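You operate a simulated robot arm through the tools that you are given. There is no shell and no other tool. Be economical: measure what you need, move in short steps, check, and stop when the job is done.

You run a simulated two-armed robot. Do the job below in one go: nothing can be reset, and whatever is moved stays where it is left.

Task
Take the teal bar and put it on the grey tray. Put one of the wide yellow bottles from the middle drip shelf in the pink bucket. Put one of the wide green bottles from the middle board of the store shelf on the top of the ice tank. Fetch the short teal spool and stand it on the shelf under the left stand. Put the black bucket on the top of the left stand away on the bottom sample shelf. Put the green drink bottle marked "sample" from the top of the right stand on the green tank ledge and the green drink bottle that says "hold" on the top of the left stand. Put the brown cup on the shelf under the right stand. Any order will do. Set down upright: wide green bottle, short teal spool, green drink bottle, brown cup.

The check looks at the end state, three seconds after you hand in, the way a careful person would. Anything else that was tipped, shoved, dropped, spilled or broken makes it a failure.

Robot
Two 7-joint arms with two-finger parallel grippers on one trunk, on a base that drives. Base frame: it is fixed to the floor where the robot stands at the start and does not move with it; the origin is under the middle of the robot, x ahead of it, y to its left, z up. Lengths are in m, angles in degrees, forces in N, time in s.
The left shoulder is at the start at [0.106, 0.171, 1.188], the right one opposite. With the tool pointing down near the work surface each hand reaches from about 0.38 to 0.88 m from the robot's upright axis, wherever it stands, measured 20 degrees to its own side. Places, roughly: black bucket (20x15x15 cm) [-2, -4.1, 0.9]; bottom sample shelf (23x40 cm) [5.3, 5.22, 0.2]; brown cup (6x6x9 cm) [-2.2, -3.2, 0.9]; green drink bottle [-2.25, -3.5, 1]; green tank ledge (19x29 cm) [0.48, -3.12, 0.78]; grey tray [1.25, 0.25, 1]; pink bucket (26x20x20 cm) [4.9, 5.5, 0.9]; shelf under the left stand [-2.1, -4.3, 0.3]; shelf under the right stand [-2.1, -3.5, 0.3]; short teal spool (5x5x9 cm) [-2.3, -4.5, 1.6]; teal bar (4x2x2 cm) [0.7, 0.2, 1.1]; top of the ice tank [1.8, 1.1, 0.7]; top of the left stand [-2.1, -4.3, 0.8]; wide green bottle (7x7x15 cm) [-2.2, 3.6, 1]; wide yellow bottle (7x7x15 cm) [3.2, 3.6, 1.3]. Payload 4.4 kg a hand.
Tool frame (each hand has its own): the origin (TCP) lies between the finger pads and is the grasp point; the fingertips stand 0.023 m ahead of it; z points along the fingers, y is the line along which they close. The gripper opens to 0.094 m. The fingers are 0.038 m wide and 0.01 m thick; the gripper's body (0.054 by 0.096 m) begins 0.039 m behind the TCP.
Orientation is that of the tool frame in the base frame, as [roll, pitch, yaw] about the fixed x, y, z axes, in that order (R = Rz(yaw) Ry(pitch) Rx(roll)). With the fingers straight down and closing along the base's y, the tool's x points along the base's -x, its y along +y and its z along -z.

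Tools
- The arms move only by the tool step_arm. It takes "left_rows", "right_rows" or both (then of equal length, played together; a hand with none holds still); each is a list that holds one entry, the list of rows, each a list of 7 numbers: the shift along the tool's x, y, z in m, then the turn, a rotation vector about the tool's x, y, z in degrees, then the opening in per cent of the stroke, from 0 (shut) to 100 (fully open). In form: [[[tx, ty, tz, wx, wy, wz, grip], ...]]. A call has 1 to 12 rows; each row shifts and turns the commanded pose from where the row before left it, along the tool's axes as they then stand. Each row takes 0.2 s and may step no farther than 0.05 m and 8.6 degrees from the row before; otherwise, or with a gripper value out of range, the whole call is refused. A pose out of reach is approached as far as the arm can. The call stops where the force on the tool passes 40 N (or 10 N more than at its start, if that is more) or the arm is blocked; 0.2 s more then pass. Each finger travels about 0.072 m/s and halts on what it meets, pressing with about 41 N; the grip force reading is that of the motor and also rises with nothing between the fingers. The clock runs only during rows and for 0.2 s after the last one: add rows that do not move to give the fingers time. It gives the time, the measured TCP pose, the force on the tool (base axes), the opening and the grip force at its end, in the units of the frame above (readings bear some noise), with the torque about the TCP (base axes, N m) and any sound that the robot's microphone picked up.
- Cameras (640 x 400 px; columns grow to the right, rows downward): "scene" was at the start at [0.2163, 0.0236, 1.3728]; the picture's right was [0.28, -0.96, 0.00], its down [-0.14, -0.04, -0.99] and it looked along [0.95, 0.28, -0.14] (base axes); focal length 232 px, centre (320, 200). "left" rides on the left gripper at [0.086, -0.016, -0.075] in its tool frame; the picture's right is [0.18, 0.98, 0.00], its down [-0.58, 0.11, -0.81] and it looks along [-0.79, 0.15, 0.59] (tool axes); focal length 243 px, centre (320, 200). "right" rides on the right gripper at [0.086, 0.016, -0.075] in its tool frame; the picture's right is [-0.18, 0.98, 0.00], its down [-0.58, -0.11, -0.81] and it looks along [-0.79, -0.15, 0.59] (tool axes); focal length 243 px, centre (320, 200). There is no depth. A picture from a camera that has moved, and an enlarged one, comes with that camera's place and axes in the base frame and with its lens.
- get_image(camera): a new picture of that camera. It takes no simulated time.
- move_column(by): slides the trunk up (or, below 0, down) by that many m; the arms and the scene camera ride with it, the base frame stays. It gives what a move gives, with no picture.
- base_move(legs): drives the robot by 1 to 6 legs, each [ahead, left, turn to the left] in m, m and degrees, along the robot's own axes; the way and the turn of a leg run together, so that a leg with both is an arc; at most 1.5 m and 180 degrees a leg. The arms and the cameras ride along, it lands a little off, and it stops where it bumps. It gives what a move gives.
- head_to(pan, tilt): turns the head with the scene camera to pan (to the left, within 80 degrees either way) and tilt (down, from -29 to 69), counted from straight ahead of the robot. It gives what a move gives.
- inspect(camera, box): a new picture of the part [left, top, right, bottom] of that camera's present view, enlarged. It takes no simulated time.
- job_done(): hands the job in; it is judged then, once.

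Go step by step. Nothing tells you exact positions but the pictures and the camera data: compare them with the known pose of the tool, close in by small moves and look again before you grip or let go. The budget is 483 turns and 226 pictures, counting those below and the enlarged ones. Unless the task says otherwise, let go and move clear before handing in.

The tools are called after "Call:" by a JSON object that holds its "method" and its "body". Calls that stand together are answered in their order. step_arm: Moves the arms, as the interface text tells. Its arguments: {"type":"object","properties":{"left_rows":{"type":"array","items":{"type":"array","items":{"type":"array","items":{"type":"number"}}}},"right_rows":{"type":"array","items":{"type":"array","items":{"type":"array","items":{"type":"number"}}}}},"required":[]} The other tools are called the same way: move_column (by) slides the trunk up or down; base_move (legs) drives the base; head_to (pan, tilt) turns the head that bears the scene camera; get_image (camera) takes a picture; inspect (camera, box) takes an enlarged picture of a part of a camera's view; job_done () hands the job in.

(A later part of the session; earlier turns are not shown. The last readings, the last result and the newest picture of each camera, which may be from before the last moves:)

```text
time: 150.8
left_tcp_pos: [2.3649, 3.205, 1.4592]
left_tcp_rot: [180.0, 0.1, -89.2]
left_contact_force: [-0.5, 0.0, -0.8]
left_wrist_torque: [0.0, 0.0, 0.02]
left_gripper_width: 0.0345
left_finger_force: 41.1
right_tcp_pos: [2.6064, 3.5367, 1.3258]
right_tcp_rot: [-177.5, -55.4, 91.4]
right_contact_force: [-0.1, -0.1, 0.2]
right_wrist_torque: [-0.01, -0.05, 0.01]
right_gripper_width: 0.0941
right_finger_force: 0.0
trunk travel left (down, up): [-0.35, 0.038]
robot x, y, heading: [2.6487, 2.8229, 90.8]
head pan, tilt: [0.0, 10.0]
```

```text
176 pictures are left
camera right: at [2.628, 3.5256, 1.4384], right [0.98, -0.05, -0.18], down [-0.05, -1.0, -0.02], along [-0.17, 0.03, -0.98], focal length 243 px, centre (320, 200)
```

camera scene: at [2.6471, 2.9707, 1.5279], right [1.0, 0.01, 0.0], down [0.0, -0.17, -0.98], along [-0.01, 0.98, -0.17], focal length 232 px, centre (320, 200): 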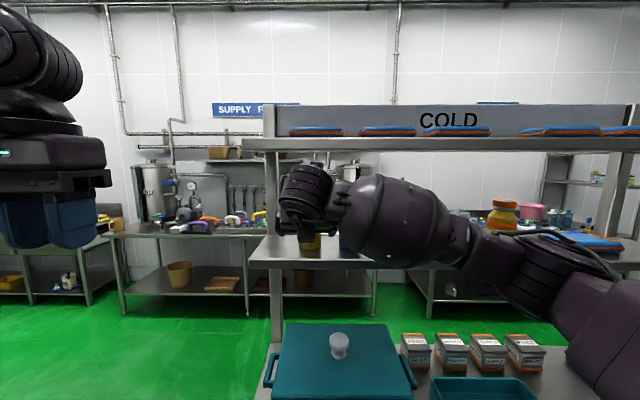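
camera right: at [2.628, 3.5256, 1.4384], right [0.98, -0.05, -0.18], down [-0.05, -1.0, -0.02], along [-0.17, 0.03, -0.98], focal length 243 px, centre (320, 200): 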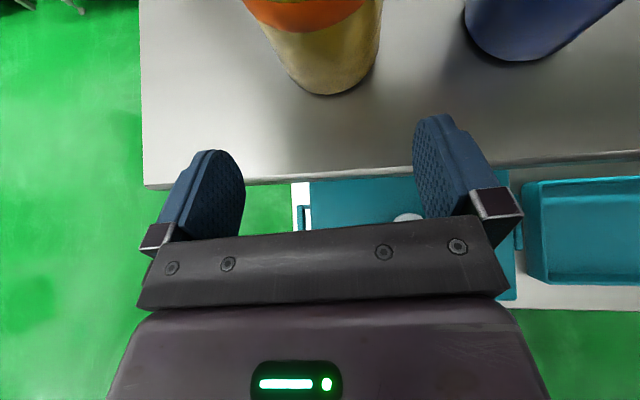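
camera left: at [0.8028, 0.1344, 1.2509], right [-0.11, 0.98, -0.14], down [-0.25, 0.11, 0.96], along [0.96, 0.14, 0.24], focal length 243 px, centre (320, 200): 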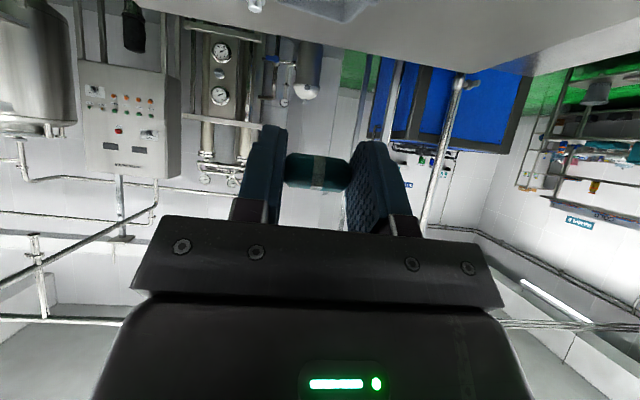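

Aligned. I'll advance the final 8.6 cm and grip.

Call:
{"method": "step_arm", "body": {"right_rows": [[[0.0243, 0.002, 0.0354, 0, 0, 0, 100], [0.0243, 0.001, 0.0354, 0, 0, 0, 100], [0, 0, 0, 0, 0, 0, 100], [0, 0, 0, 0, 0, 0, 50], [0, 0, 0, 0, 0, 0, 50], [0, 0, 0, 0, 0, 0, 50], [0, 0, 0, 0, 0, 0, 50]]]}}

Call:
{"method": "step_arm", "body": {"right_rows": [[[0.0165, 0, -0.0113, 0, 0, 0, 50], [0.0124, 0, -0.0085, 0, 0, 0, 50], [0, 0, 0, 0, 0, 0, 50]]]}}

Call:
{"method": "get_image", "body": {"camera": "right"}}

Call:
{"method": "get_image", "body": {"camera": "scene"}}

```text
time: 152.4
left_tcp_pos: [2.3654, 3.2051, 1.46]
left_tcp_rot: [179.9, -0.1, -89.2]
left_contact_force: [0.1, 0.3, -0.9]
left_wrist_torque: [0.01, -0.01, -0.04]
left_gripper_width: 0.0345
left_finger_force: 41.6
right_tcp_pos: [2.6059, 3.6229, 1.3246]
right_tcp_rot: [-177.5, -55.3, 91.3]
right_contact_force: [1.5, 0.7, 2.4]
right_wrist_torque: [0.09, -0.31, 0.01]
right_gripper_width: 0.068
right_finger_force: 40.8
trunk travel left (down, up): [-0.35, 0.038]
robot x, y, heading: [2.6519, 2.824, 90.6]
head pan, tilt: [0.0, 10.0]
```

```text
time: 153.2
left_tcp_pos: [2.3649, 3.2054, 1.4577]
left_tcp_rot: [-180.0, 0.0, -89.1]
left_contact_force: [-0.1, 0.3, 0.5]
left_wrist_torque: [-0.01, 0.0, 0.0]
left_gripper_width: 0.0345
left_finger_force: 41.0
right_tcp_pos: [2.6059, 3.6238, 1.3598]
right_tcp_rot: [-177.6, -55.2, 91.4]
right_contact_force: [-0.1, -0.2, -4.6]
right_wrist_torque: [-0.04, 0.01, 0.01]
right_gripper_width: 0.0673
right_finger_force: 40.6
trunk travel left (down, up): [-0.35, 0.038]
robot x, y, heading: [2.6518, 2.8233, 90.8]
head pan, tilt: [0.0, 10.0]
```

```text
175 pictures are left
camera right: at [2.6259, 3.6132, 1.473], right [0.98, -0.05, -0.17], down [-0.05, -1.0, -0.02], along [-0.17, 0.02, -0.98], focal length 243 px, centre (320, 200)
```

right: 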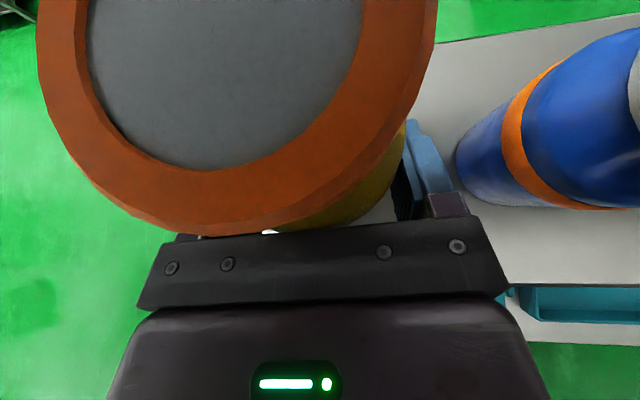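

```text
174 pictures are left
camera scene: at [2.6473, 2.9715, 1.5278], right [1.0, 0.01, 0.0], down [0.0, -0.17, -0.98], along [-0.01, 0.98, -0.17], focal length 232 px, centre (320, 200)
```

scene: 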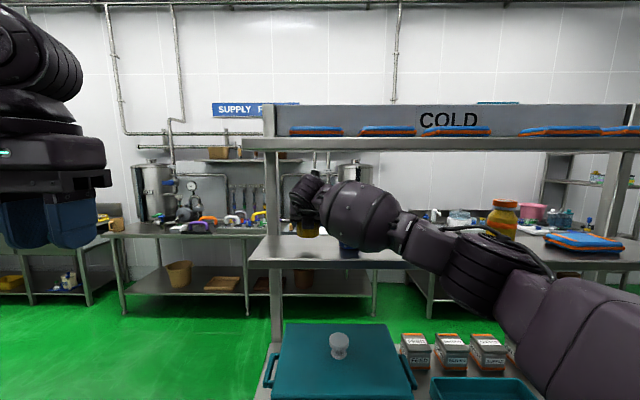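

The yellow bottle is held clear. I'll back out and look right for the way to the pink bucket.

Call:
{"method": "base_move", "body": {"legs": [[-0.45, 0, 0]]}}

Call:
{"method": "head_to", "body": {"pan": -60, "tilt": 20}}

Call:
{"method": "get_image", "body": {"camera": "scene"}}

```text
time: 155.9
left_tcp_pos: [2.3719, 2.7571, 1.4592]
left_tcp_rot: [180.0, 0.0, -89.2]
left_contact_force: [-1.1, 0.0, -0.2]
left_wrist_torque: [0.02, -0.03, -0.02]
left_gripper_width: 0.0341
left_finger_force: 40.9
right_tcp_pos: [2.6135, 3.177, 1.3601]
right_tcp_rot: [-177.6, -55.3, 91.3]
right_contact_force: [0.2, 0.8, -3.8]
right_wrist_torque: [-0.1, -0.03, -0.03]
right_gripper_width: 0.0672
right_finger_force: 41.3
trunk travel left (down, up): [-0.35, 0.038]
robot x, y, heading: [2.6589, 2.3759, 91.0]
head pan, tilt: [0.0, 10.0]
```

```text
time: 157.2
left_tcp_pos: [2.3707, 2.7584, 1.4589]
left_tcp_rot: [-180.0, 0.0, -89.3]
left_contact_force: [-0.3, -1.1, 0.0]
left_wrist_torque: [0.01, -0.03, 0.01]
left_gripper_width: 0.0343
left_finger_force: 40.6
right_tcp_pos: [2.6137, 3.177, 1.3586]
right_tcp_rot: [-177.6, -55.2, 91.3]
right_contact_force: [0.6, 0.1, -3.9]
right_wrist_torque: [-0.06, -0.05, -0.01]
right_gripper_width: 0.0672
right_finger_force: 41.0
trunk travel left (down, up): [-0.35, 0.038]
robot x, y, heading: [2.6594, 2.3755, 90.7]
head pan, tilt: [-60.0, 20.0]
```

```text
173 pictures are left
camera scene: at [2.7352, 2.4782, 1.5116], right [0.51, -0.86, 0.0], down [-0.29, -0.18, -0.94], along [0.81, 0.48, -0.34], focal length 232 px, centre (320, 200)
```

scene: 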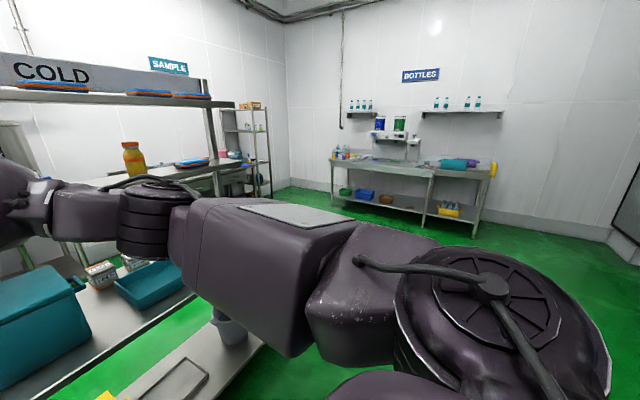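

Open floor lies to the right, past the end of the drip shelf. I'll drive right and then forward, and look.

Call:
{"method": "base_move", "body": {"legs": [[0, -1.45, 0], [0, -0.3, 0], [1.3, 0, 0]]}}

Call:
{"method": "head_to", "body": {"pan": 0, "tilt": 15}}

Call:
{"method": "get_image", "body": {"camera": "scene"}}

```text
time: 179.0
left_tcp_pos: [4.1232, 4.0611, 1.4589]
left_tcp_rot: [179.9, 0.0, -89.5]
left_contact_force: [-0.5, -0.6, 0.3]
left_wrist_torque: [0.02, -0.01, 0.02]
left_gripper_width: 0.0344
left_finger_force: 41.3
right_tcp_pos: [4.3654, 4.4788, 1.3591]
right_tcp_rot: [-177.5, -55.3, 91.0]
right_contact_force: [0.7, -0.6, -3.9]
right_wrist_torque: [-0.04, 0.01, 0.02]
right_gripper_width: 0.0669
right_finger_force: 40.9
trunk travel left (down, up): [-0.35, 0.038]
robot x, y, heading: [4.4093, 3.6773, 90.5]
head pan, tilt: [-60.0, 20.0]
```

```text
time: 180.3
left_tcp_pos: [4.1219, 4.0619, 1.4591]
left_tcp_rot: [-180.0, 0.0, -89.5]
left_contact_force: [0.1, -1.5, -0.5]
left_wrist_torque: [-0.04, -0.01, -0.02]
left_gripper_width: 0.0343
left_finger_force: 40.6
right_tcp_pos: [4.3671, 4.478, 1.3604]
right_tcp_rot: [-177.6, -55.4, 90.9]
right_contact_force: [-0.5, 0.5, -4.2]
right_wrist_torque: [-0.08, 0.04, 0.02]
right_gripper_width: 0.0673
right_finger_force: 40.2
trunk travel left (down, up): [-0.35, 0.038]
robot x, y, heading: [4.4059, 3.6752, 90.5]
head pan, tilt: [0.0, 15.0]
```

```text
172 pictures are left
camera scene: at [4.4041, 3.826, 1.5197], right [1.0, 0.01, 0.0], down [0.0, -0.26, -0.97], along [-0.01, 0.97, -0.26], focal length 232 px, centre (320, 200)
```

scene: 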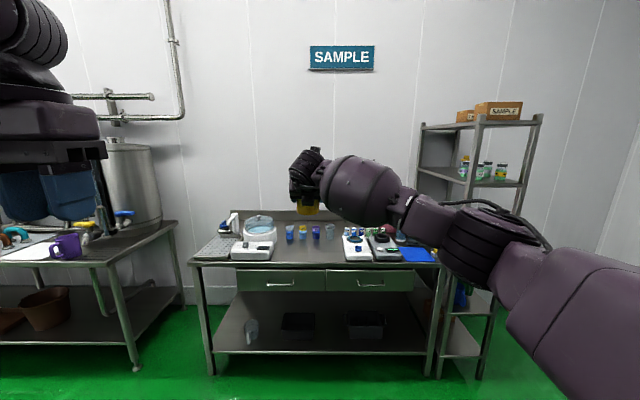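

The sample bench is ahead and the sample shelf is at the right; my arm hides the pink bucket. I'll shift the base right and look again.

Call:
{"method": "base_move", "body": {"legs": [[0, -0.45, 0]]}}

Call:
{"method": "get_image", "body": {"camera": "scene"}}

Call:
{"method": "get_image", "body": {"camera": "right"}}

```text
time: 184.8
left_tcp_pos: [4.5702, 4.0649, 1.4583]
left_tcp_rot: [180.0, 0.0, -89.6]
left_contact_force: [-0.3, 0.3, -0.6]
left_wrist_torque: [-0.01, -0.01, 0.0]
left_gripper_width: 0.0345
left_finger_force: 40.9
right_tcp_pos: [4.8143, 4.4817, 1.3593]
right_tcp_rot: [-177.5, -55.4, 91.1]
right_contact_force: [0.2, -0.1, -4.3]
right_wrist_torque: [-0.06, 0.0, -0.01]
right_gripper_width: 0.0672
right_finger_force: 41.0
trunk travel left (down, up): [-0.35, 0.038]
robot x, y, heading: [4.8568, 3.6863, 90.3]
head pan, tilt: [0.0, 15.0]
```

```text
171 pictures are left
camera scene: at [4.8521, 3.8295, 1.5197], right [1.0, 0.01, 0.0], down [0.0, -0.26, -0.97], along [-0.01, 0.97, -0.26], focal length 232 px, centre (320, 200)
```

scene: 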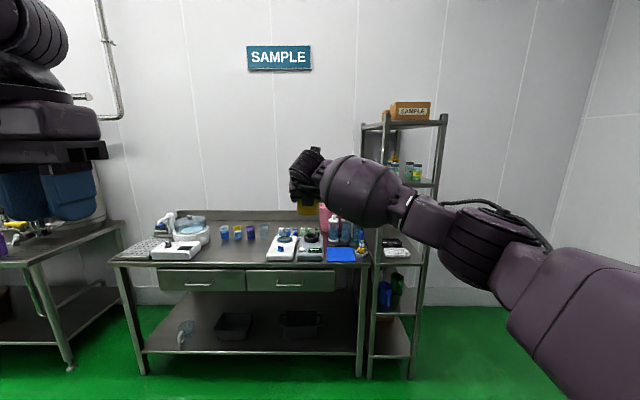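

```text
170 pictures are left
camera right: at [4.8353, 4.471, 1.4731], right [0.98, -0.05, -0.17], down [-0.06, -1.0, -0.02], along [-0.17, 0.03, -0.98], focal length 243 px, centre (320, 200)
```

right: 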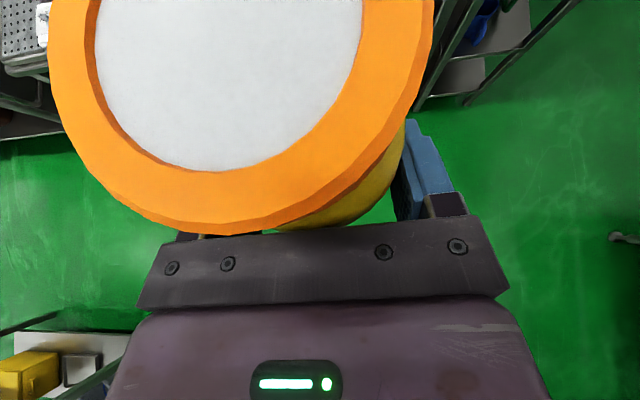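

I can see pink at about (325, 212), behind the hand. I'll raise the hand and zoom in.

Call:
{"method": "step_arm", "body": {"right_rows": [[[0.033, 0, -0.0226, 0, 0, 0, 50], [0.033, 0, -0.0226, 0, 0, 0, 50], [0.033, 0, -0.0226, 0, 0, 0, 50], [0.033, 0, -0.0226, 0, 0, 0, 50]]]}}

Call:
{"method": "inspect", "body": {"camera": "scene", "box": [240, 140, 460, 280]}}

```text
time: 185.8
left_tcp_pos: [4.5694, 4.063, 1.4594]
left_tcp_rot: [-180.0, 0.1, -89.5]
left_contact_force: [0.2, -0.3, -0.7]
left_wrist_torque: [0.01, 0.01, 0.08]
left_gripper_width: 0.0345
left_finger_force: 41.1
right_tcp_pos: [4.8189, 4.4834, 1.5205]
right_tcp_rot: [-177.6, -55.3, 91.1]
right_contact_force: [0.0, 0.0, -4.3]
right_wrist_torque: [-0.04, -0.01, -0.01]
right_gripper_width: 0.0669
right_finger_force: 41.3
trunk travel left (down, up): [-0.35, 0.038]
robot x, y, heading: [4.8538, 3.6829, 90.4]
head pan, tilt: [0.0, 15.0]
```

```text
2.86 times, centred on (350, 210) of scene
camera zoom: at [4.8514, 3.8281, 1.5199], right [1.0, 0.01, 0.0], down [0.0, -0.26, -0.97], along [-0.01, 0.97, -0.26], focal length 663 px, centre (234, 171)
```

zoom: 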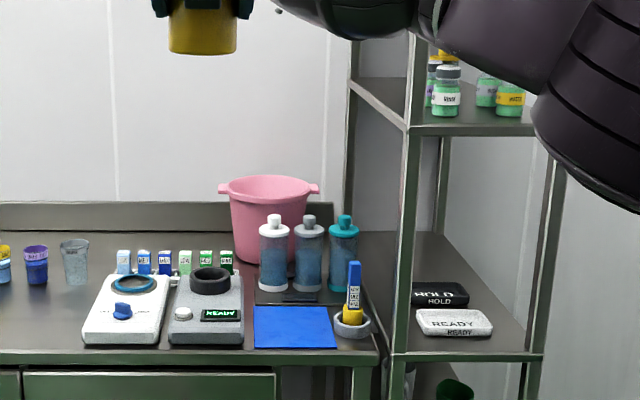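

The bucket is at about [4.92, 5.49], with its rim at z≈1.04. To keep my elbow off the sample shelf, I'll shift the base left, swing the hand right, and steepen it so the bottle can go deep into the bucket.

Call:
{"method": "base_move", "body": {"legs": [[0, 0.18, 0]]}}

Call:
{"method": "step_arm", "body": {"right_rows": [[[0, 0.04, 0, 0, -8.4, 0, 50], [0, 0.04, 0, 0, -8.4, 0, 50], [0, 0.04, 0, 0, -8.4, 0, 50], [0, 0.04, 0, 0, 0, 0, 50], [0, 0.04, 0, 0, 0, 0, 50], [0, 0.04, 0, 0, 0, 0, 50], [0, 0.03, 0, 0, 0, 0, 50]]]}}

Call:
{"method": "get_image", "body": {"camera": "scene"}}

```text
time: 188.0
left_tcp_pos: [4.3905, 4.0635, 1.4591]
left_tcp_rot: [-179.9, 0.0, -89.6]
left_contact_force: [-0.1, -0.3, -0.3]
left_wrist_torque: [-0.02, 0.03, 0.06]
left_gripper_width: 0.0345
left_finger_force: 40.8
right_tcp_pos: [4.6397, 4.484, 1.5188]
right_tcp_rot: [-177.5, -55.3, 91.0]
right_contact_force: [0.7, -0.2, -3.4]
right_wrist_torque: [-0.1, 0.01, 0.0]
right_gripper_width: 0.0668
right_finger_force: 40.9
trunk travel left (down, up): [-0.35, 0.038]
robot x, y, heading: [4.6758, 3.6802, 90.6]
head pan, tilt: [0.0, 15.0]
```

```text
time: 189.6
left_tcp_pos: [4.3924, 4.0619, 1.4587]
left_tcp_rot: [180.0, -0.1, -89.4]
left_contact_force: [0.4, 0.6, -1.2]
left_wrist_torque: [0.0, 0.02, 0.01]
left_gripper_width: 0.0346
left_finger_force: 41.1
right_tcp_pos: [4.9125, 4.4914, 1.5107]
right_tcp_rot: [-178.2, -30.1, 92.2]
right_contact_force: [-0.4, 0.1, -4.0]
right_wrist_torque: [-0.09, 0.0, 0.02]
right_gripper_width: 0.0669
right_finger_force: 41.2
right hand out of reach, approached as far as the arm can: row 3
trunk travel left (down, up): [-0.35, 0.038]
robot x, y, heading: [4.6762, 3.6786, 90.3]
head pan, tilt: [0.0, 15.0]
```

```text
168 pictures are left
camera scene: at [4.6744, 3.8279, 1.5197], right [1.0, 0.01, 0.0], down [0.0, -0.26, -0.97], along [-0.01, 0.97, -0.26], focal length 232 px, centre (320, 200)
```

scene: 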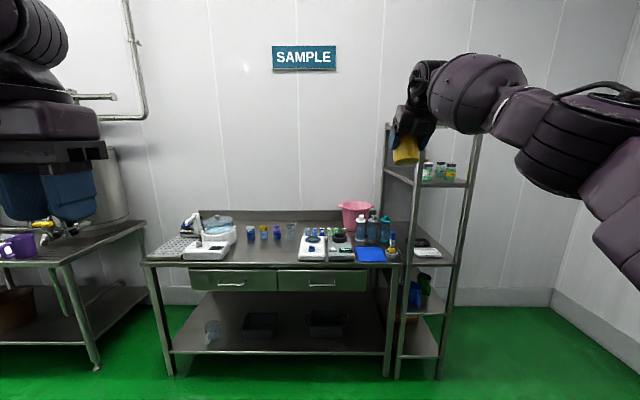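

The elbow swings wide while the arm is folded. I'll lower and extend the arm in free space to straighten it, then check the elbow clearance.

Call:
{"method": "step_arm", "body": {"right_rows": [[[-0.02, 0, 0.0346, 0, 0, 0, 50], [-0.02, 0, 0.0346, 0, 0, 0, 50], [-0.02, 0, 0.0346, 0, 0, 0, 50], [-0.02, 0, 0.0346, 0, 0, 0, 50], [-0.02, 0, 0.0346, 0, 0, 0, 50], [-0.02, 0, 0.0346, 0, 0, 0, 50], [-0.02, 0, 0.0346, 0, 0, 0, 50], [0.026, 0, 0.015, 0, 0, 0, 50], [0.026, 0, 0.015, 0, 0, 0, 50]]]}}

Call:
{"method": "get_image", "body": {"camera": "scene"}}

```text
time: 191.6
left_tcp_pos: [4.3885, 4.0637, 1.458]
left_tcp_rot: [-179.9, -0.1, -89.5]
left_contact_force: [-1.1, -0.9, -0.6]
left_wrist_torque: [0.0, -0.05, 0.0]
left_gripper_width: 0.0344
left_finger_force: 41.3
right_tcp_pos: [4.8996, 4.5509, 1.2278]
right_tcp_rot: [-178.5, -30.0, 92.3]
right_contact_force: [0.5, 0.9, -3.7]
right_wrist_torque: [-0.06, 0.02, 0.0]
right_gripper_width: 0.0668
right_finger_force: 40.5
trunk travel left (down, up): [-0.35, 0.038]
robot x, y, heading: [4.6809, 3.6814, 90.2]
head pan, tilt: [0.0, 15.0]
```

```text
167 pictures are left
camera scene: at [4.671, 3.8289, 1.5196], right [1.0, 0.01, 0.0], down [0.0, -0.26, -0.97], along [-0.01, 0.97, -0.26], focal length 232 px, centre (320, 200)
```

scene: 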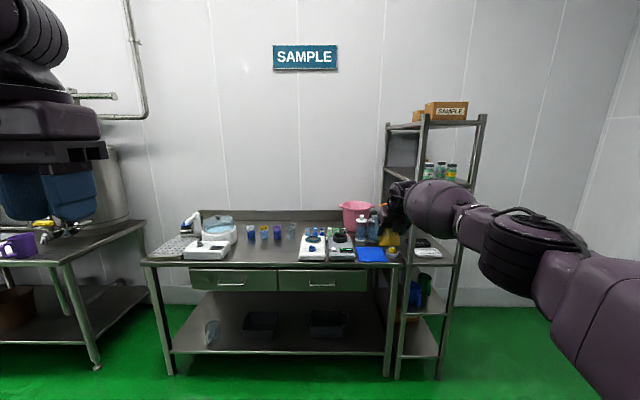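

The straightened arm has more elbow clearance. I'll lower the trunk slightly, extend a bit more, and approach the bench at a slight angle so the elbow stays away from the shelf.

Call:
{"method": "move_column", "body": {"by": -0.07}}

Call:
{"method": "step_arm", "body": {"right_rows": [[[0.026, 0, 0.015, 0, 0, 0, 50], [0, 0, 0, 0, 0, 0, 50]]]}}

Call:
{"method": "base_move", "body": {"legs": [[0, 0.2, -12], [0.6, 0, 0]]}}

Call:
{"method": "get_image", "body": {"camera": "scene"}}

```text
time: 192.7
left_tcp_pos: [4.3916, 4.0621, 1.3902]
left_tcp_rot: [-180.0, 0.1, -89.5]
left_contact_force: [0.6, -0.6, 0.6]
left_wrist_torque: [-0.01, 0.0, 0.04]
left_gripper_width: 0.0344
left_finger_force: 40.9
right_tcp_pos: [4.9027, 4.5503, 1.1618]
right_tcp_rot: [-178.4, -30.1, 92.1]
right_contact_force: [0.3, -0.8, -3.0]
right_wrist_torque: [-0.06, 0.06, 0.01]
right_gripper_width: 0.067
right_finger_force: 41.3
trunk travel left (down, up): [-0.28, 0.108]
robot x, y, heading: [4.6773, 3.6822, 90.7]
head pan, tilt: [0.0, 15.0]
```

```text
time: 193.2
left_tcp_pos: [4.3949, 4.0629, 1.3895]
left_tcp_rot: [179.8, 0.0, -89.6]
left_contact_force: [0.0, 0.1, -0.4]
left_wrist_torque: [0.02, 0.03, 0.04]
left_gripper_width: 0.0346
left_finger_force: 40.7
right_tcp_pos: [4.9052, 4.5715, 1.1613]
right_tcp_rot: [-178.2, -30.1, 92.0]
right_contact_force: [0.0, -0.2, -4.8]
right_wrist_torque: [-0.09, 0.02, 0.01]
right_gripper_width: 0.067
right_finger_force: 41.2
right hand out of reach, approached as far as the arm can: row 1
trunk travel left (down, up): [-0.28, 0.108]
robot x, y, heading: [4.6769, 3.6823, 90.4]
head pan, tilt: [0.0, 15.0]
```

```text
time: 198.6
left_tcp_pos: [4.3995, 4.7124, 1.3874]
left_tcp_rot: [-180.0, -0.1, -101.7]
left_contact_force: [0.4, -0.5, -0.8]
left_wrist_torque: [0.02, 0.02, -0.03]
left_gripper_width: 0.0345
left_finger_force: 41.3
right_tcp_pos: [5.0028, 5.1029, 1.1604]
right_tcp_rot: [-178.4, -30.0, 80.1]
right_contact_force: [-0.6, -0.2, -4.3]
right_wrist_torque: [-0.09, 0.0, -0.01]
right_gripper_width: 0.067
right_finger_force: 41.5
trunk travel left (down, up): [-0.28, 0.108]
robot x, y, heading: [4.5951, 4.2787, 78.5]
head pan, tilt: [0.0, 15.0]
```

```text
166 pictures are left
camera scene: at [4.6289, 4.4406, 1.4472], right [0.98, -0.2, 0.0], down [-0.05, -0.25, -0.97], along [0.19, 0.95, -0.26], focal length 232 px, centre (320, 200)
```

scene: 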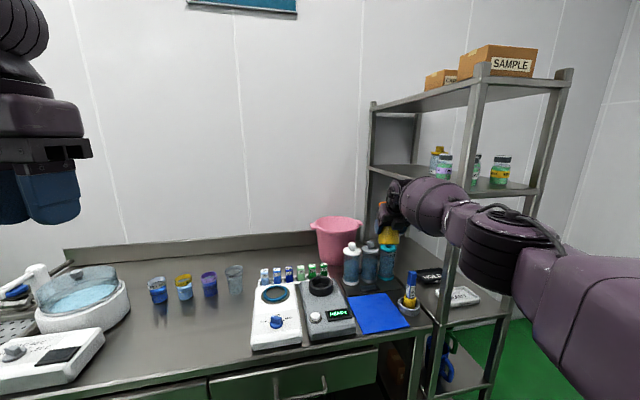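

The bucket rim centre is about [4.905, 5.43]. I'll raise 3 cm for clearance, shift left, then go ahead over the bucket.

Call:
{"method": "move_column", "body": {"by": 0.03}}

Call:
{"method": "base_move", "body": {"legs": [[0, 0.16, 0], [0.2, 0, 0]]}}

Call:
{"method": "get_image", "body": {"camera": "right"}}

Call:
{"method": "get_image", "body": {"camera": "scene"}}

```text
time: 199.3
left_tcp_pos: [4.398, 4.7157, 1.4164]
left_tcp_rot: [180.0, -0.1, -101.6]
left_contact_force: [-0.5, 0.8, -0.4]
left_wrist_torque: [-0.01, 0.02, -0.02]
left_gripper_width: 0.0342
left_finger_force: 41.0
right_tcp_pos: [5.0023, 5.0981, 1.2099]
right_tcp_rot: [-178.5, -31.4, 80.0]
right_contact_force: [0.1, 0.2, -4.1]
right_wrist_torque: [-0.09, 0.06, -0.05]
right_gripper_width: 0.067
right_finger_force: 40.9
trunk travel left (down, up): [-0.31, 0.078]
robot x, y, heading: [4.5935, 4.2761, 78.2]
head pan, tilt: [0.0, 15.0]
```

```text
time: 202.6
left_tcp_pos: [4.2825, 4.9376, 1.4192]
left_tcp_rot: [-179.9, 0.0, -101.6]
left_contact_force: [-0.3, -0.1, -0.7]
left_wrist_torque: [0.0, -0.03, 0.03]
left_gripper_width: 0.0343
left_finger_force: 40.7
right_tcp_pos: [4.8859, 5.3222, 1.2105]
right_tcp_rot: [-178.5, -31.6, 80.1]
right_contact_force: [0.6, 0.3, -3.5]
right_wrist_torque: [-0.08, 0.02, 0.01]
right_gripper_width: 0.0671
right_finger_force: 40.8
trunk travel left (down, up): [-0.31, 0.078]
robot x, y, heading: [4.479, 4.501, 78.6]
head pan, tilt: [0.0, 15.0]
```

```text
165 pictures are left
camera right: at [4.9098, 5.3534, 1.3201], right [0.94, -0.31, -0.12], down [-0.24, -0.89, 0.38], along [-0.23, -0.33, -0.92], focal length 243 px, centre (320, 200)
```

right: 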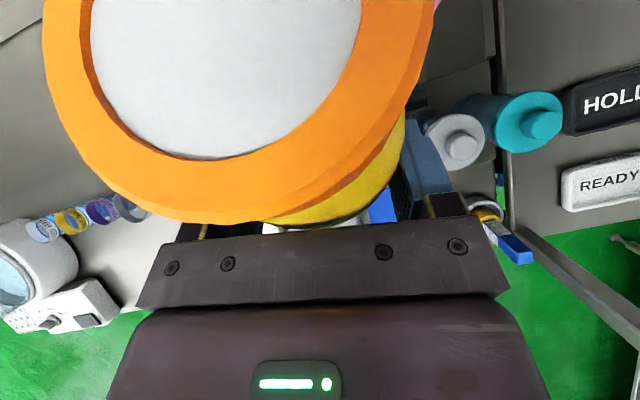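

```text
164 pictures are left
camera scene: at [4.5093, 4.6542, 1.4786], right [0.98, -0.2, 0.0], down [-0.05, -0.25, -0.97], along [0.19, 0.95, -0.26], focal length 232 px, centre (320, 200)
```

scene: 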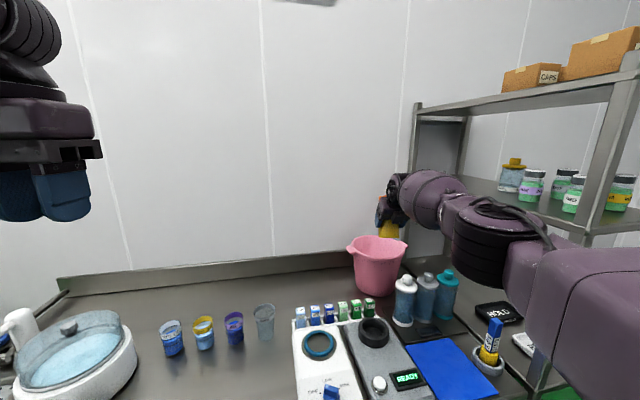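

Triangulation puts the rim centre at [4.929, 5.50, 1.02]. I'll move ahead 0.15 m.

Call:
{"method": "base_move", "body": {"legs": [[0.15, -0.01, 0]]}}

Call:
{"method": "head_to", "body": {"pan": -15, "tilt": 30}}

Call:
{"method": "get_image", "body": {"camera": "scene"}}

```text
time: 203.9
left_tcp_pos: [4.3214, 5.0818, 1.4184]
left_tcp_rot: [179.9, 0.0, -101.6]
left_contact_force: [1.5, 0.8, -0.3]
left_wrist_torque: [-0.01, 0.02, 0.01]
left_gripper_width: 0.0343
left_finger_force: 40.6
right_tcp_pos: [4.925, 5.4673, 1.21]
right_tcp_rot: [-178.4, -31.5, 80.1]
right_contact_force: [-0.3, 0.3, -4.4]
right_wrist_torque: [-0.07, -0.01, 0.0]
right_gripper_width: 0.0669
right_finger_force: 41.5
trunk travel left (down, up): [-0.31, 0.078]
robot x, y, heading: [4.5203, 4.6451, 78.5]
head pan, tilt: [0.0, 15.0]
```

```text
time: 204.7
left_tcp_pos: [4.3211, 5.0803, 1.42]
left_tcp_rot: [-180.0, 0.0, -101.6]
left_contact_force: [0.3, 0.1, -0.7]
left_wrist_torque: [0.05, 0.02, -0.01]
left_gripper_width: 0.0344
left_finger_force: 40.8
right_tcp_pos: [4.9253, 5.4648, 1.2109]
right_tcp_rot: [-178.6, -31.5, 80.1]
right_contact_force: [0.5, -0.6, -3.4]
right_wrist_torque: [-0.04, 0.01, 0.03]
right_gripper_width: 0.0666
right_finger_force: 41.4
trunk travel left (down, up): [-0.31, 0.078]
robot x, y, heading: [4.5205, 4.6495, 78.5]
head pan, tilt: [-15.0, 30.0]
```

```text
163 pictures are left
camera scene: at [4.5706, 4.7865, 1.4545], right [0.89, -0.45, 0.0], down [-0.22, -0.45, -0.87], along [0.39, 0.77, -0.5], focal length 232 px, centre (320, 200)
```

scene: 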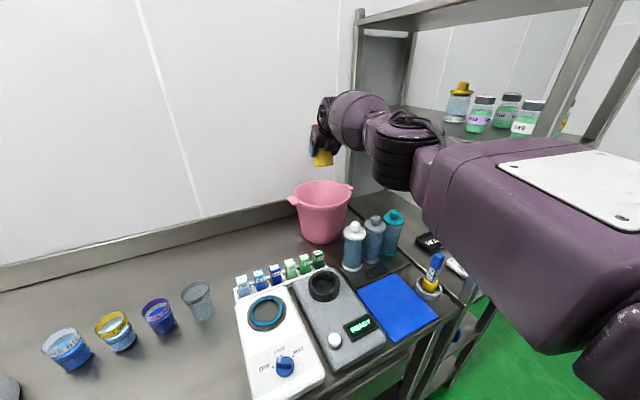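

The bottle is over the bucket and the elbow is clear. I'll lower the trunk 0.18 m.

Call:
{"method": "move_column", "body": {"by": -0.18}}

Call:
{"method": "get_image", "body": {"camera": "scene"}}

```text
time: 206.7
left_tcp_pos: [4.3199, 5.0785, 1.24]
left_tcp_rot: [-180.0, 0.2, -101.5]
left_contact_force: [-0.6, -0.4, -0.5]
left_wrist_torque: [0.0, -0.02, 0.0]
left_gripper_width: 0.0343
left_finger_force: 40.9
right_tcp_pos: [4.9242, 5.4648, 1.0334]
right_tcp_rot: [-178.5, -31.7, 80.0]
right_contact_force: [0.0, 0.0, -3.2]
right_wrist_torque: [-0.07, 0.0, -0.01]
right_gripper_width: 0.0667
right_finger_force: 41.2
trunk travel left (down, up): [-0.13, 0.258]
robot x, y, heading: [4.5216, 4.6444, 78.7]
head pan, tilt: [-15.0, 30.0]
```

```text
162 pictures are left
camera scene: at [4.5979, 4.919, 1.2573], right [0.89, -0.45, 0.0], down [-0.22, -0.45, -0.87], along [0.39, 0.77, -0.5], focal length 232 px, centre (320, 200)
```

scene: 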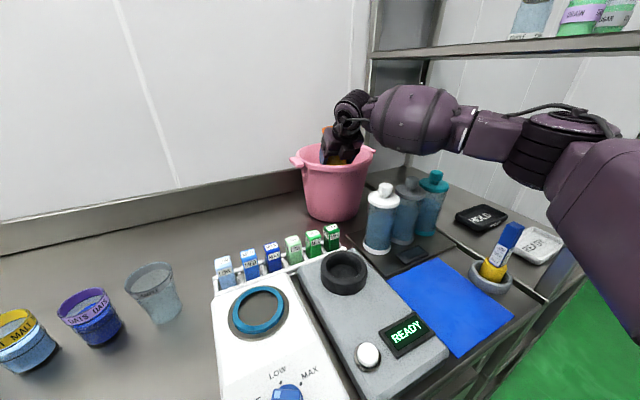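

The bottle is inside the bucket. I'll lower another 6 cm and check.

Call:
{"method": "move_column", "body": {"by": -0.06}}

Call:
{"method": "inspect", "body": {"camera": "scene", "box": [260, 60, 420, 240]}}

```text
time: 207.7
left_tcp_pos: [4.3142, 5.0685, 1.187]
left_tcp_rot: [-179.7, 1.4, -101.8]
left_contact_force: [0.4, 0.7, -0.4]
left_wrist_torque: [-0.01, -0.01, -0.01]
left_gripper_width: 0.0343
left_finger_force: 40.9
right_tcp_pos: [4.9223, 5.457, 1.0019]
right_tcp_rot: [-179.1, -33.6, 80.1]
right_contact_force: [0.5, 0.4, -4.2]
right_wrist_torque: [-0.07, 0.05, 0.01]
right_gripper_width: 0.0667
right_finger_force: 41.2
trunk travel left (down, up): [-0.07, 0.318]
robot x, y, heading: [4.5185, 4.6468, 78.4]
head pan, tilt: [-15.0, 30.0]
```

```text
2.22 times, centred on (340, 150) of scene
camera zoom: at [4.6016, 4.9656, 1.1893], right [0.89, -0.45, 0.0], down [-0.22, -0.44, -0.87], along [0.39, 0.78, -0.49], focal length 516 px, centre (276, 311)
```

zoom: 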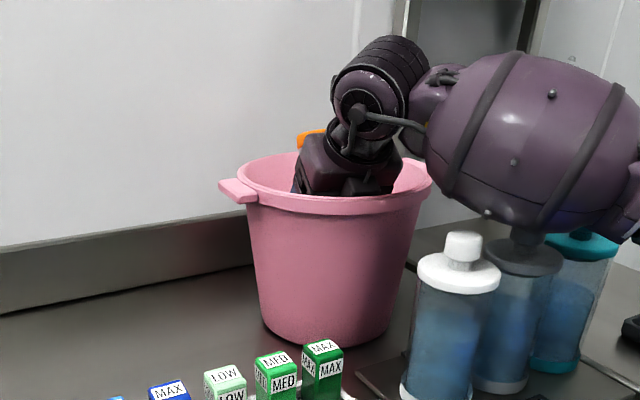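

The right hand dropped less than the trunk did, so the forearm may be touching a pump bottle. I'll raise 3 cm at once.

Call:
{"method": "move_column", "body": {"by": 0.035}}

Call:
{"method": "inspect", "body": {"camera": "scene", "box": [240, 60, 500, 280]}}

```text
time: 208.5
left_tcp_pos: [4.3177, 5.0794, 1.2123]
left_tcp_rot: [-179.8, -0.1, -101.5]
left_contact_force: [-0.6, -0.7, -0.4]
left_wrist_torque: [-0.03, -0.03, -0.02]
left_gripper_width: 0.0342
left_finger_force: 41.0
right_tcp_pos: [4.9218, 5.4647, 1.0051]
right_tcp_rot: [-178.6, -31.5, 80.3]
right_contact_force: [-0.4, 0.0, -3.6]
right_wrist_torque: [-0.08, 0.02, 0.0]
right_gripper_width: 0.0667
right_finger_force: 41.3
trunk travel left (down, up): [-0.105, 0.283]
robot x, y, heading: [4.5187, 4.6462, 78.1]
head pan, tilt: [-15.0, 30.0]
```

```text
1.82 times, centred on (370, 170) of scene
camera zoom: at [4.5992, 4.9438, 1.2254], right [0.89, -0.45, 0.0], down [-0.22, -0.45, -0.87], along [0.39, 0.78, -0.5], focal length 422 px, centre (229, 254)
```

zoom: 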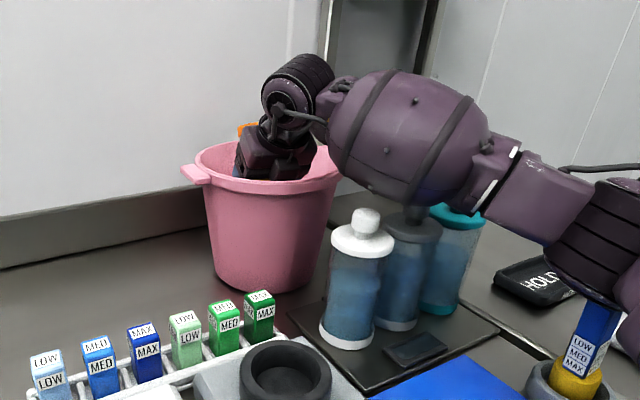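

The pump bottles still stand. The bottle's base is only a few centimetres above the bucket floor, so I'll release here.

Call:
{"method": "step_arm", "body": {"right_rows": [[[0, 0, 0, 0, 0, 0, 75], [0, 0, 0, 0, 0, 0, 80], [0, 0, 0, 0, 0, 0, 85], [0, 0, 0, 0, 0, 0, 100], [0, 0, 0, 0, 0, 0, 100]]]}}

Call:
{"method": "get_image", "body": {"camera": "right"}}

Call:
{"method": "inspect", "body": {"camera": "scene", "box": [240, 60, 500, 280]}}

```text
time: 209.7
left_tcp_pos: [4.3192, 5.0795, 1.2136]
left_tcp_rot: [-179.9, 0.1, -101.6]
left_contact_force: [0.3, -0.3, 1.1]
left_wrist_torque: [0.01, -0.01, 0.01]
left_gripper_width: 0.0345
left_finger_force: 41.2
right_tcp_pos: [4.9241, 5.465, 1.0076]
right_tcp_rot: [-178.7, -31.6, 80.1]
right_contact_force: [-0.7, 0.5, -0.2]
right_wrist_torque: [0.03, -0.01, 0.0]
right_gripper_width: 0.0939
right_finger_force: 0.2
trunk travel left (down, up): [-0.105, 0.283]
robot x, y, heading: [4.5176, 4.6457, 78.4]
head pan, tilt: [-15.0, 30.0]
```

```text
159 pictures are left
camera right: at [4.9479, 5.4954, 1.1165], right [0.94, -0.31, -0.12], down [-0.24, -0.89, 0.38], along [-0.22, -0.33, -0.92], focal length 243 px, centre (320, 200)
```

right: 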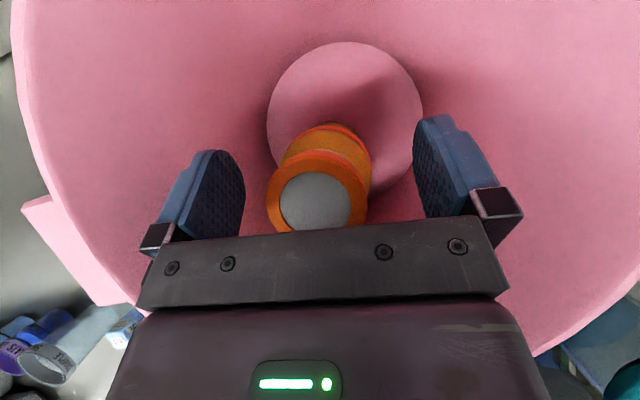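

```text
1.82 times, centred on (370, 170) of scene
camera zoom: at [4.6016, 4.9438, 1.2261], right [0.89, -0.45, 0.0], down [-0.22, -0.45, -0.87], along [0.39, 0.77, -0.5], focal length 422 px, centre (229, 254)
```

zoom: 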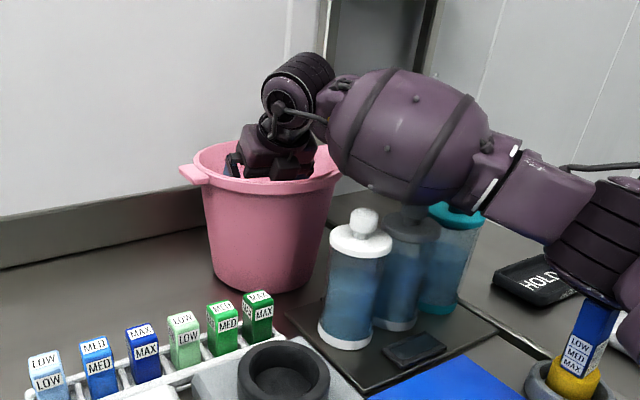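

The bottle is in the bucket. I'll raise straight up and back away, then look at the sample shelf's bottom board for later.

Call:
{"method": "move_column", "body": {"by": 0.22}}

Call:
{"method": "base_move", "body": {"legs": [[-0.6, 0.05, 0]]}}

Call:
{"method": "head_to", "body": {"pan": -25, "tilt": 30}}

Call:
{"method": "get_image", "body": {"camera": "scene"}}

```text
time: 212.0
left_tcp_pos: [4.322, 5.0803, 1.433]
left_tcp_rot: [-179.8, -0.1, -101.7]
left_contact_force: [-0.2, 0.7, -0.3]
left_wrist_torque: [-0.01, 0.0, 0.01]
left_gripper_width: 0.0342
left_finger_force: 41.3
right_tcp_pos: [4.925, 5.464, 1.2331]
right_tcp_rot: [-178.5, -32.1, 80.1]
right_contact_force: [0.0, 0.4, 0.5]
right_wrist_torque: [-0.02, 0.02, 0.0]
right_gripper_width: 0.0941
right_finger_force: 0.0
trunk travel left (down, up): [-0.325, 0.063]
robot x, y, heading: [4.5217, 4.6454, 78.2]
head pan, tilt: [-15.0, 30.0]
```

```text
time: 215.4
left_tcp_pos: [4.1511, 4.5016, 1.4347]
left_tcp_rot: [179.9, 0.0, -101.6]
left_contact_force: [-0.2, 0.1, -1.3]
left_wrist_torque: [0.02, 0.01, -0.05]
left_gripper_width: 0.0344
left_finger_force: 40.5
right_tcp_pos: [4.755, 4.8834, 1.2331]
right_tcp_rot: [-178.5, -32.2, 80.1]
right_contact_force: [0.8, 0.1, 1.1]
right_wrist_torque: [-0.02, 0.0, 0.02]
right_gripper_width: 0.0941
right_finger_force: 0.0
trunk travel left (down, up): [-0.325, 0.063]
robot x, y, heading: [4.3479, 4.0678, 78.1]
head pan, tilt: [-15.0, 30.0]
```

```text
time: 216.1
left_tcp_pos: [4.1507, 4.5026, 1.4338]
left_tcp_rot: [180.0, 0.1, -101.7]
left_contact_force: [0.4, 0.2, 0.2]
left_wrist_torque: [-0.01, -0.03, -0.01]
left_gripper_width: 0.0342
left_finger_force: 40.9
right_tcp_pos: [4.7547, 4.8844, 1.2332]
right_tcp_rot: [-178.6, -31.9, 80.0]
right_contact_force: [-0.3, -0.2, 0.8]
right_wrist_torque: [-0.02, 0.01, 0.0]
right_gripper_width: 0.0941
right_finger_force: 0.1
trunk travel left (down, up): [-0.325, 0.063]
robot x, y, heading: [4.3521, 4.0672, 78.4]
head pan, tilt: [-25.0, 30.0]
```

```text
157 pictures are left
camera scene: at [4.4127, 4.1966, 1.47], right [0.8, -0.6, 0.0], down [-0.3, -0.4, -0.87], along [0.52, 0.69, -0.5], focal length 232 px, centre (320, 200)
```

scene: 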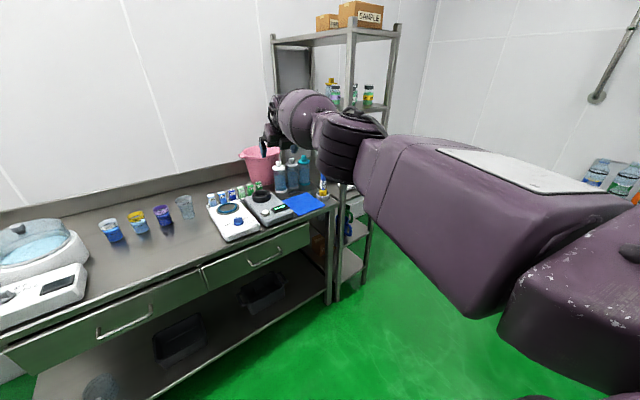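

Next is the tray, which I'll approach from the machine front with the trunk lowered, as that leans the shoulders forward. I'll fold the right arm and drive back.

Call:
{"method": "step_arm", "body": {"right_rows": [[[-0.038, 0, -0.024, 0, 0, 0, 100], [-0.038, 0, -0.024, 0, 0, 0, 100], [-0.038, 0, -0.024, 0, 0, 0, 100], [-0.038, 0, -0.024, 0, 0, 0, 100], [-0.038, 0, -0.024, 0, 0, 0, 100], [-0.038, 0, -0.024, 0, 0, 0, 100], [-0.038, 0, -0.024, 0, 0, 0, 100]]]}}

Call:
{"method": "base_move", "body": {"legs": [[0, -0.1, 102], [0, 1.4, 0], [1.2, 0, 0], [1.2, 0, 0], [1.2, 0, 0], [1.1, 0, 0]]}}

```text
time: 217.7
left_tcp_pos: [4.1511, 4.5022, 1.4332]
left_tcp_rot: [-179.9, 0.0, -101.7]
left_contact_force: [-0.5, 0.2, -1.2]
left_wrist_torque: [-0.02, 0.0, -0.02]
left_gripper_width: 0.0344
left_finger_force: 41.0
right_tcp_pos: [4.7553, 4.8833, 1.2342]
right_tcp_rot: [-178.6, -32.0, 80.0]
right_contact_force: [0.1, -0.1, 0.5]
right_wrist_torque: [0.04, 0.03, 0.0]
right_gripper_width: 0.0939
right_finger_force: 0.0
right hand out of reach, approached as far as the arm can: row 1, 2, 3, 4, 5, 6, 7
trunk travel left (down, up): [-0.325, 0.063]
robot x, y, heading: [4.3465, 4.0668, 78.4]
head pan, tilt: [-25.0, 30.0]
```

```text
time: 227.8
left_tcp_pos: [4.0337, 3.2999, 1.434]
left_tcp_rot: [-180.0, 0.0, 0.1]
left_contact_force: [0.3, 0.3, 0.1]
left_wrist_torque: [0.02, -0.01, 0.02]
left_gripper_width: 0.0345
left_finger_force: 40.8
right_tcp_pos: [3.5395, 3.8247, 1.2355]
right_tcp_rot: [-178.8, -31.9, -178.9]
right_contact_force: [0.6, 2.0, 0.4]
right_wrist_torque: [-0.05, 0.08, 0.1]
right_gripper_width: 0.0941
right_finger_force: 0.0
trunk travel left (down, up): [-0.325, 0.063]
robot x, y, heading: [4.4193, 3.5828, -179.8]
head pan, tilt: [-25.0, 30.0]
stopped in leg 2: the robot was blocked; the commanded pose is now the measured one
```

The arm did not retract and the hand met the end of the drip shelf. I'll look before moving anything.

Call:
{"method": "get_image", "body": {"camera": "right"}}

Call:
{"method": "head_to", "body": {"pan": -10, "tilt": 15}}

Call:
{"method": "get_image", "body": {"camera": "scene"}}

```text
156 pictures are left
camera right: at [3.5041, 3.8431, 1.3441], right [0.13, 0.99, -0.12], down [0.92, -0.08, 0.38], along [0.36, -0.15, -0.92], focal length 243 px, centre (320, 200)
```

right: 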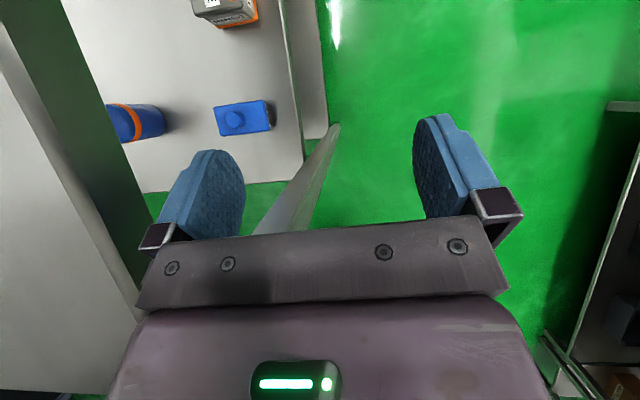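

```text
time: 228.6
left_tcp_pos: [4.0324, 3.3003, 1.4341]
left_tcp_rot: [179.9, 0.0, 0.0]
left_contact_force: [-0.3, 0.6, -0.6]
left_wrist_torque: [0.02, -0.05, 0.01]
left_gripper_width: 0.0344
left_finger_force: 40.9
right_tcp_pos: [3.5372, 3.8263, 1.2357]
right_tcp_rot: [-178.7, -32.0, -178.9]
right_contact_force: [-0.2, 5.7, -0.8]
right_wrist_torque: [-0.34, 0.03, 0.39]
right_gripper_width: 0.0938
right_finger_force: 0.0
trunk travel left (down, up): [-0.325, 0.063]
robot x, y, heading: [4.4193, 3.5804, -179.8]
head pan, tilt: [-10.0, 15.0]
```

```text
155 pictures are left
camera scene: at [4.2649, 3.597, 1.4942], right [0.17, 0.98, 0.0], down [0.26, -0.05, -0.97], along [-0.95, 0.17, -0.26], focal length 232 px, centre (320, 200)
```

scene: 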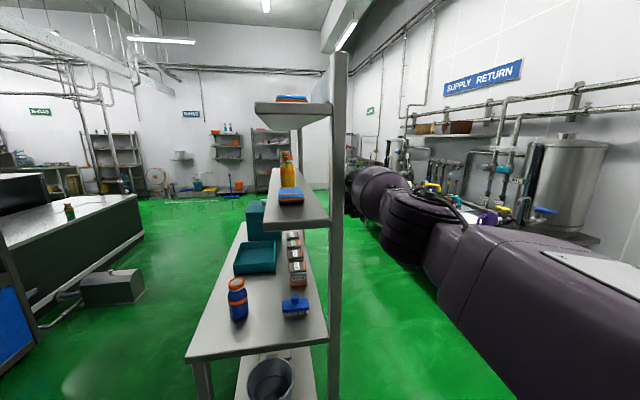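

The gripper is touching the back post of the drip shelf lightly. I'll move off it sideways and inspect the shelf.

Call:
{"method": "base_move", "body": {"legs": [[0, -0.1, 0]]}}

Call:
{"method": "inspect", "body": {"camera": "scene", "box": [180, 80, 360, 400]}}

```text
time: 230.1
left_tcp_pos: [4.033, 3.4006, 1.4345]
left_tcp_rot: [-180.0, 0.0, 0.2]
left_contact_force: [-0.6, -0.4, -1.0]
left_wrist_torque: [0.01, 0.01, 0.0]
left_gripper_width: 0.0346
left_finger_force: 40.9
right_tcp_pos: [3.5371, 3.9244, 1.2359]
right_tcp_rot: [-178.8, -32.0, -178.8]
right_contact_force: [-0.4, 1.7, 0.5]
right_wrist_torque: [0.0, 0.0, -0.02]
right_gripper_width: 0.0941
right_finger_force: 0.0
trunk travel left (down, up): [-0.325, 0.063]
robot x, y, heading: [4.4184, 3.6817, -180.0]
head pan, tilt: [-10.0, 15.0]
```

```text
1.25 times, centred on (270, 240) of scene
camera zoom: at [4.2646, 3.6964, 1.4942], right [0.17, 0.99, 0.0], down [0.26, -0.04, -0.97], along [-0.95, 0.16, -0.26], focal length 290 px, centre (382, 150)
```

zoom: 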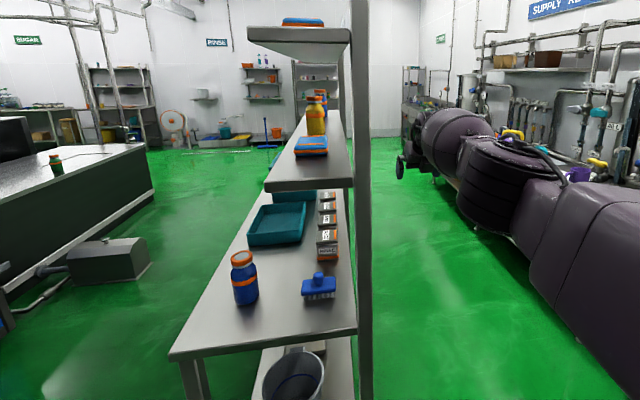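

Everything on the drip shelf looks undisturbed. I'll back away from it and then fold the arm properly.

Call:
{"method": "base_move", "body": {"legs": [[-0.5, 0, 0]]}}

Call:
{"method": "step_arm", "body": {"right_rows": [[[0, 0, -0.01, 0, 8, 0, 100], [0, 0, -0.01, 0, 8, 0, 100], [0, 0, -0.01, 0, 8, 0, 100], [0, 0, -0.03, 0, 0, 0, 100], [0, 0, -0.04, 0, 0, 0, 100], [0, 0, -0.04, 0, 0, 0, 100], [0, 0, -0.04, 0, 0, 0, 100], [0, 0, -0.04, 0, 0, 0, 100]]]}}

```text
time: 233.1
left_tcp_pos: [4.5321, 3.4019, 1.4343]
left_tcp_rot: [-180.0, 0.0, -0.1]
left_contact_force: [-0.2, -0.9, 0.7]
left_wrist_torque: [0.0, 0.02, 0.01]
left_gripper_width: 0.0341
left_finger_force: 40.7
right_tcp_pos: [4.0387, 3.9287, 1.2361]
right_tcp_rot: [-178.7, -32.1, -179.1]
right_contact_force: [1.1, -0.3, -0.2]
right_wrist_torque: [0.01, 0.0, 0.0]
right_gripper_width: 0.094
right_finger_force: 0.0
trunk travel left (down, up): [-0.325, 0.063]
robot x, y, heading: [4.9167, 3.6855, 179.7]
head pan, tilt: [-10.0, 15.0]
```

```text
time: 234.8
left_tcp_pos: [4.5344, 3.4019, 1.4327]
left_tcp_rot: [-180.0, 0.0, -0.1]
left_contact_force: [1.0, -0.3, 0.0]
left_wrist_torque: [-0.01, 0.0, 0.0]
left_gripper_width: 0.0343
left_finger_force: 41.0
right_tcp_pos: [4.0036, 3.9408, 1.3844]
right_tcp_rot: [-178.3, -56.0, -180.0]
right_contact_force: [-1.1, -0.6, -0.4]
right_wrist_torque: [0.03, 0.02, 0.0]
right_gripper_width: 0.0937
right_finger_force: 0.0
right hand out of reach, approached as far as the arm can: row 1, 2, 3, 4, 5, 6, 7, 8
trunk travel left (down, up): [-0.325, 0.063]
robot x, y, heading: [4.9188, 3.6848, 179.9]
head pan, tilt: [-10.0, 15.0]
```

The arm seems stuck near its straight-arm singularity. I'll bend it by moving down and sideways first.

Call:
{"method": "step_arm", "body": {"right_rows": [[[0, -0.03, 0, 0, 0, 0, 100], [0, -0.03, 0, 0, 0, 0, 100], [0, -0.03, 0, 0, 0, 0, 100], [0, -0.03, 0, 0, 0, 0, 100], [-0.03, -0.02, 0, 0, 0, 0, 100], [-0.03, -0.02, 0, 0, 0, 0, 100], [-0.03, 0, 0, 0, 0, 0, 100], [-0.03, 0, 0, 0, 0, 0, 100]]]}}

Call:
{"method": "get_image", "body": {"camera": "scene"}}

```text
time: 236.7
left_tcp_pos: [4.5319, 3.4013, 1.4335]
left_tcp_rot: [-179.9, 0.0, -0.1]
left_contact_force: [-0.6, 0.1, -1.2]
left_wrist_torque: [-0.03, 0.0, -0.03]
left_gripper_width: 0.0346
left_finger_force: 41.0
right_tcp_pos: [4.0733, 3.7809, 1.2874]
right_tcp_rot: [-178.2, -56.0, -179.9]
right_contact_force: [-0.4, -0.5, 1.1]
right_wrist_torque: [-0.01, -0.01, 0.03]
right_gripper_width: 0.094
right_finger_force: 0.1
trunk travel left (down, up): [-0.325, 0.063]
robot x, y, heading: [4.9162, 3.6823, 179.7]
head pan, tilt: [-10.0, 15.0]
```

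```text
153 pictures are left
camera scene: at [4.7652, 3.6963, 1.4942], right [0.17, 0.98, 0.0], down [0.26, -0.04, -0.97], along [-0.95, 0.17, -0.26], focal length 232 px, centre (320, 200)
```

scene: 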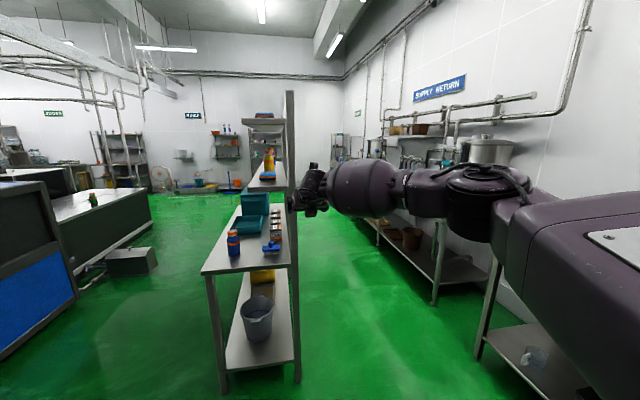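

It's free now. I'll retract horizontally.

Call:
{"method": "step_arm", "body": {"right_rows": [[[-0.025, 0, -0.037, 0, 0, 0, 100], [-0.025, 0, -0.037, 0, 0, 0, 100], [-0.025, 0, -0.037, 0, 0, 0, 100], [-0.025, 0, -0.037, 0, 0, 0, 100], [-0.025, 0, -0.037, 0, 0, 0, 100], [-0.025, 0, -0.037, 0, 0, 0, 100], [-0.025, 0, -0.037, 0, 0, 0, 100]]]}}

```text
time: 238.2
left_tcp_pos: [4.5326, 3.4016, 1.4338]
left_tcp_rot: [179.9, 0.0, -0.1]
left_contact_force: [0.6, -0.1, 0.4]
left_wrist_torque: [0.01, 0.03, -0.01]
left_gripper_width: 0.0347
left_finger_force: 41.0
right_tcp_pos: [4.3875, 3.7913, 1.2866]
right_tcp_rot: [-178.2, -56.2, 179.9]
right_contact_force: [-0.5, -0.1, -0.4]
right_wrist_torque: [-0.01, 0.0, -0.02]
right_gripper_width: 0.0939
right_finger_force: 0.0
trunk travel left (down, up): [-0.325, 0.063]
robot x, y, heading: [4.9204, 3.6843, 179.7]
head pan, tilt: [-10.0, 15.0]
```

Folded. Now I'll drive down the aisle toward the machine front, in two stages.

Call:
{"method": "base_move", "body": {"legs": [[0, 1.05, 0], [1.3, 0, 0], [1.3, 0, 0], [1.3, 0, 0], [1.2, 0, 0]]}}

```text
time: 271.9
left_tcp_pos: [-0.5775, 2.3149, 1.4339]
left_tcp_rot: [-180.0, 0.0, 0.6]
left_contact_force: [-0.1, -0.7, -0.6]
left_wrist_torque: [-0.01, -0.05, 0.0]
left_gripper_width: 0.0343
left_finger_force: 41.1
right_tcp_pos: [-0.7278, 2.702, 1.2857]
right_tcp_rot: [-178.3, -56.0, -179.3]
right_contact_force: [1.0, 0.3, 1.0]
right_wrist_torque: [0.0, -0.03, 0.02]
right_gripper_width: 0.0942
right_finger_force: 0.0
trunk travel left (down, up): [-0.325, 0.063]
robot x, y, heading: [-0.1945, 2.6, -179.6]
head pan, tilt: [-10.0, 15.0]
```

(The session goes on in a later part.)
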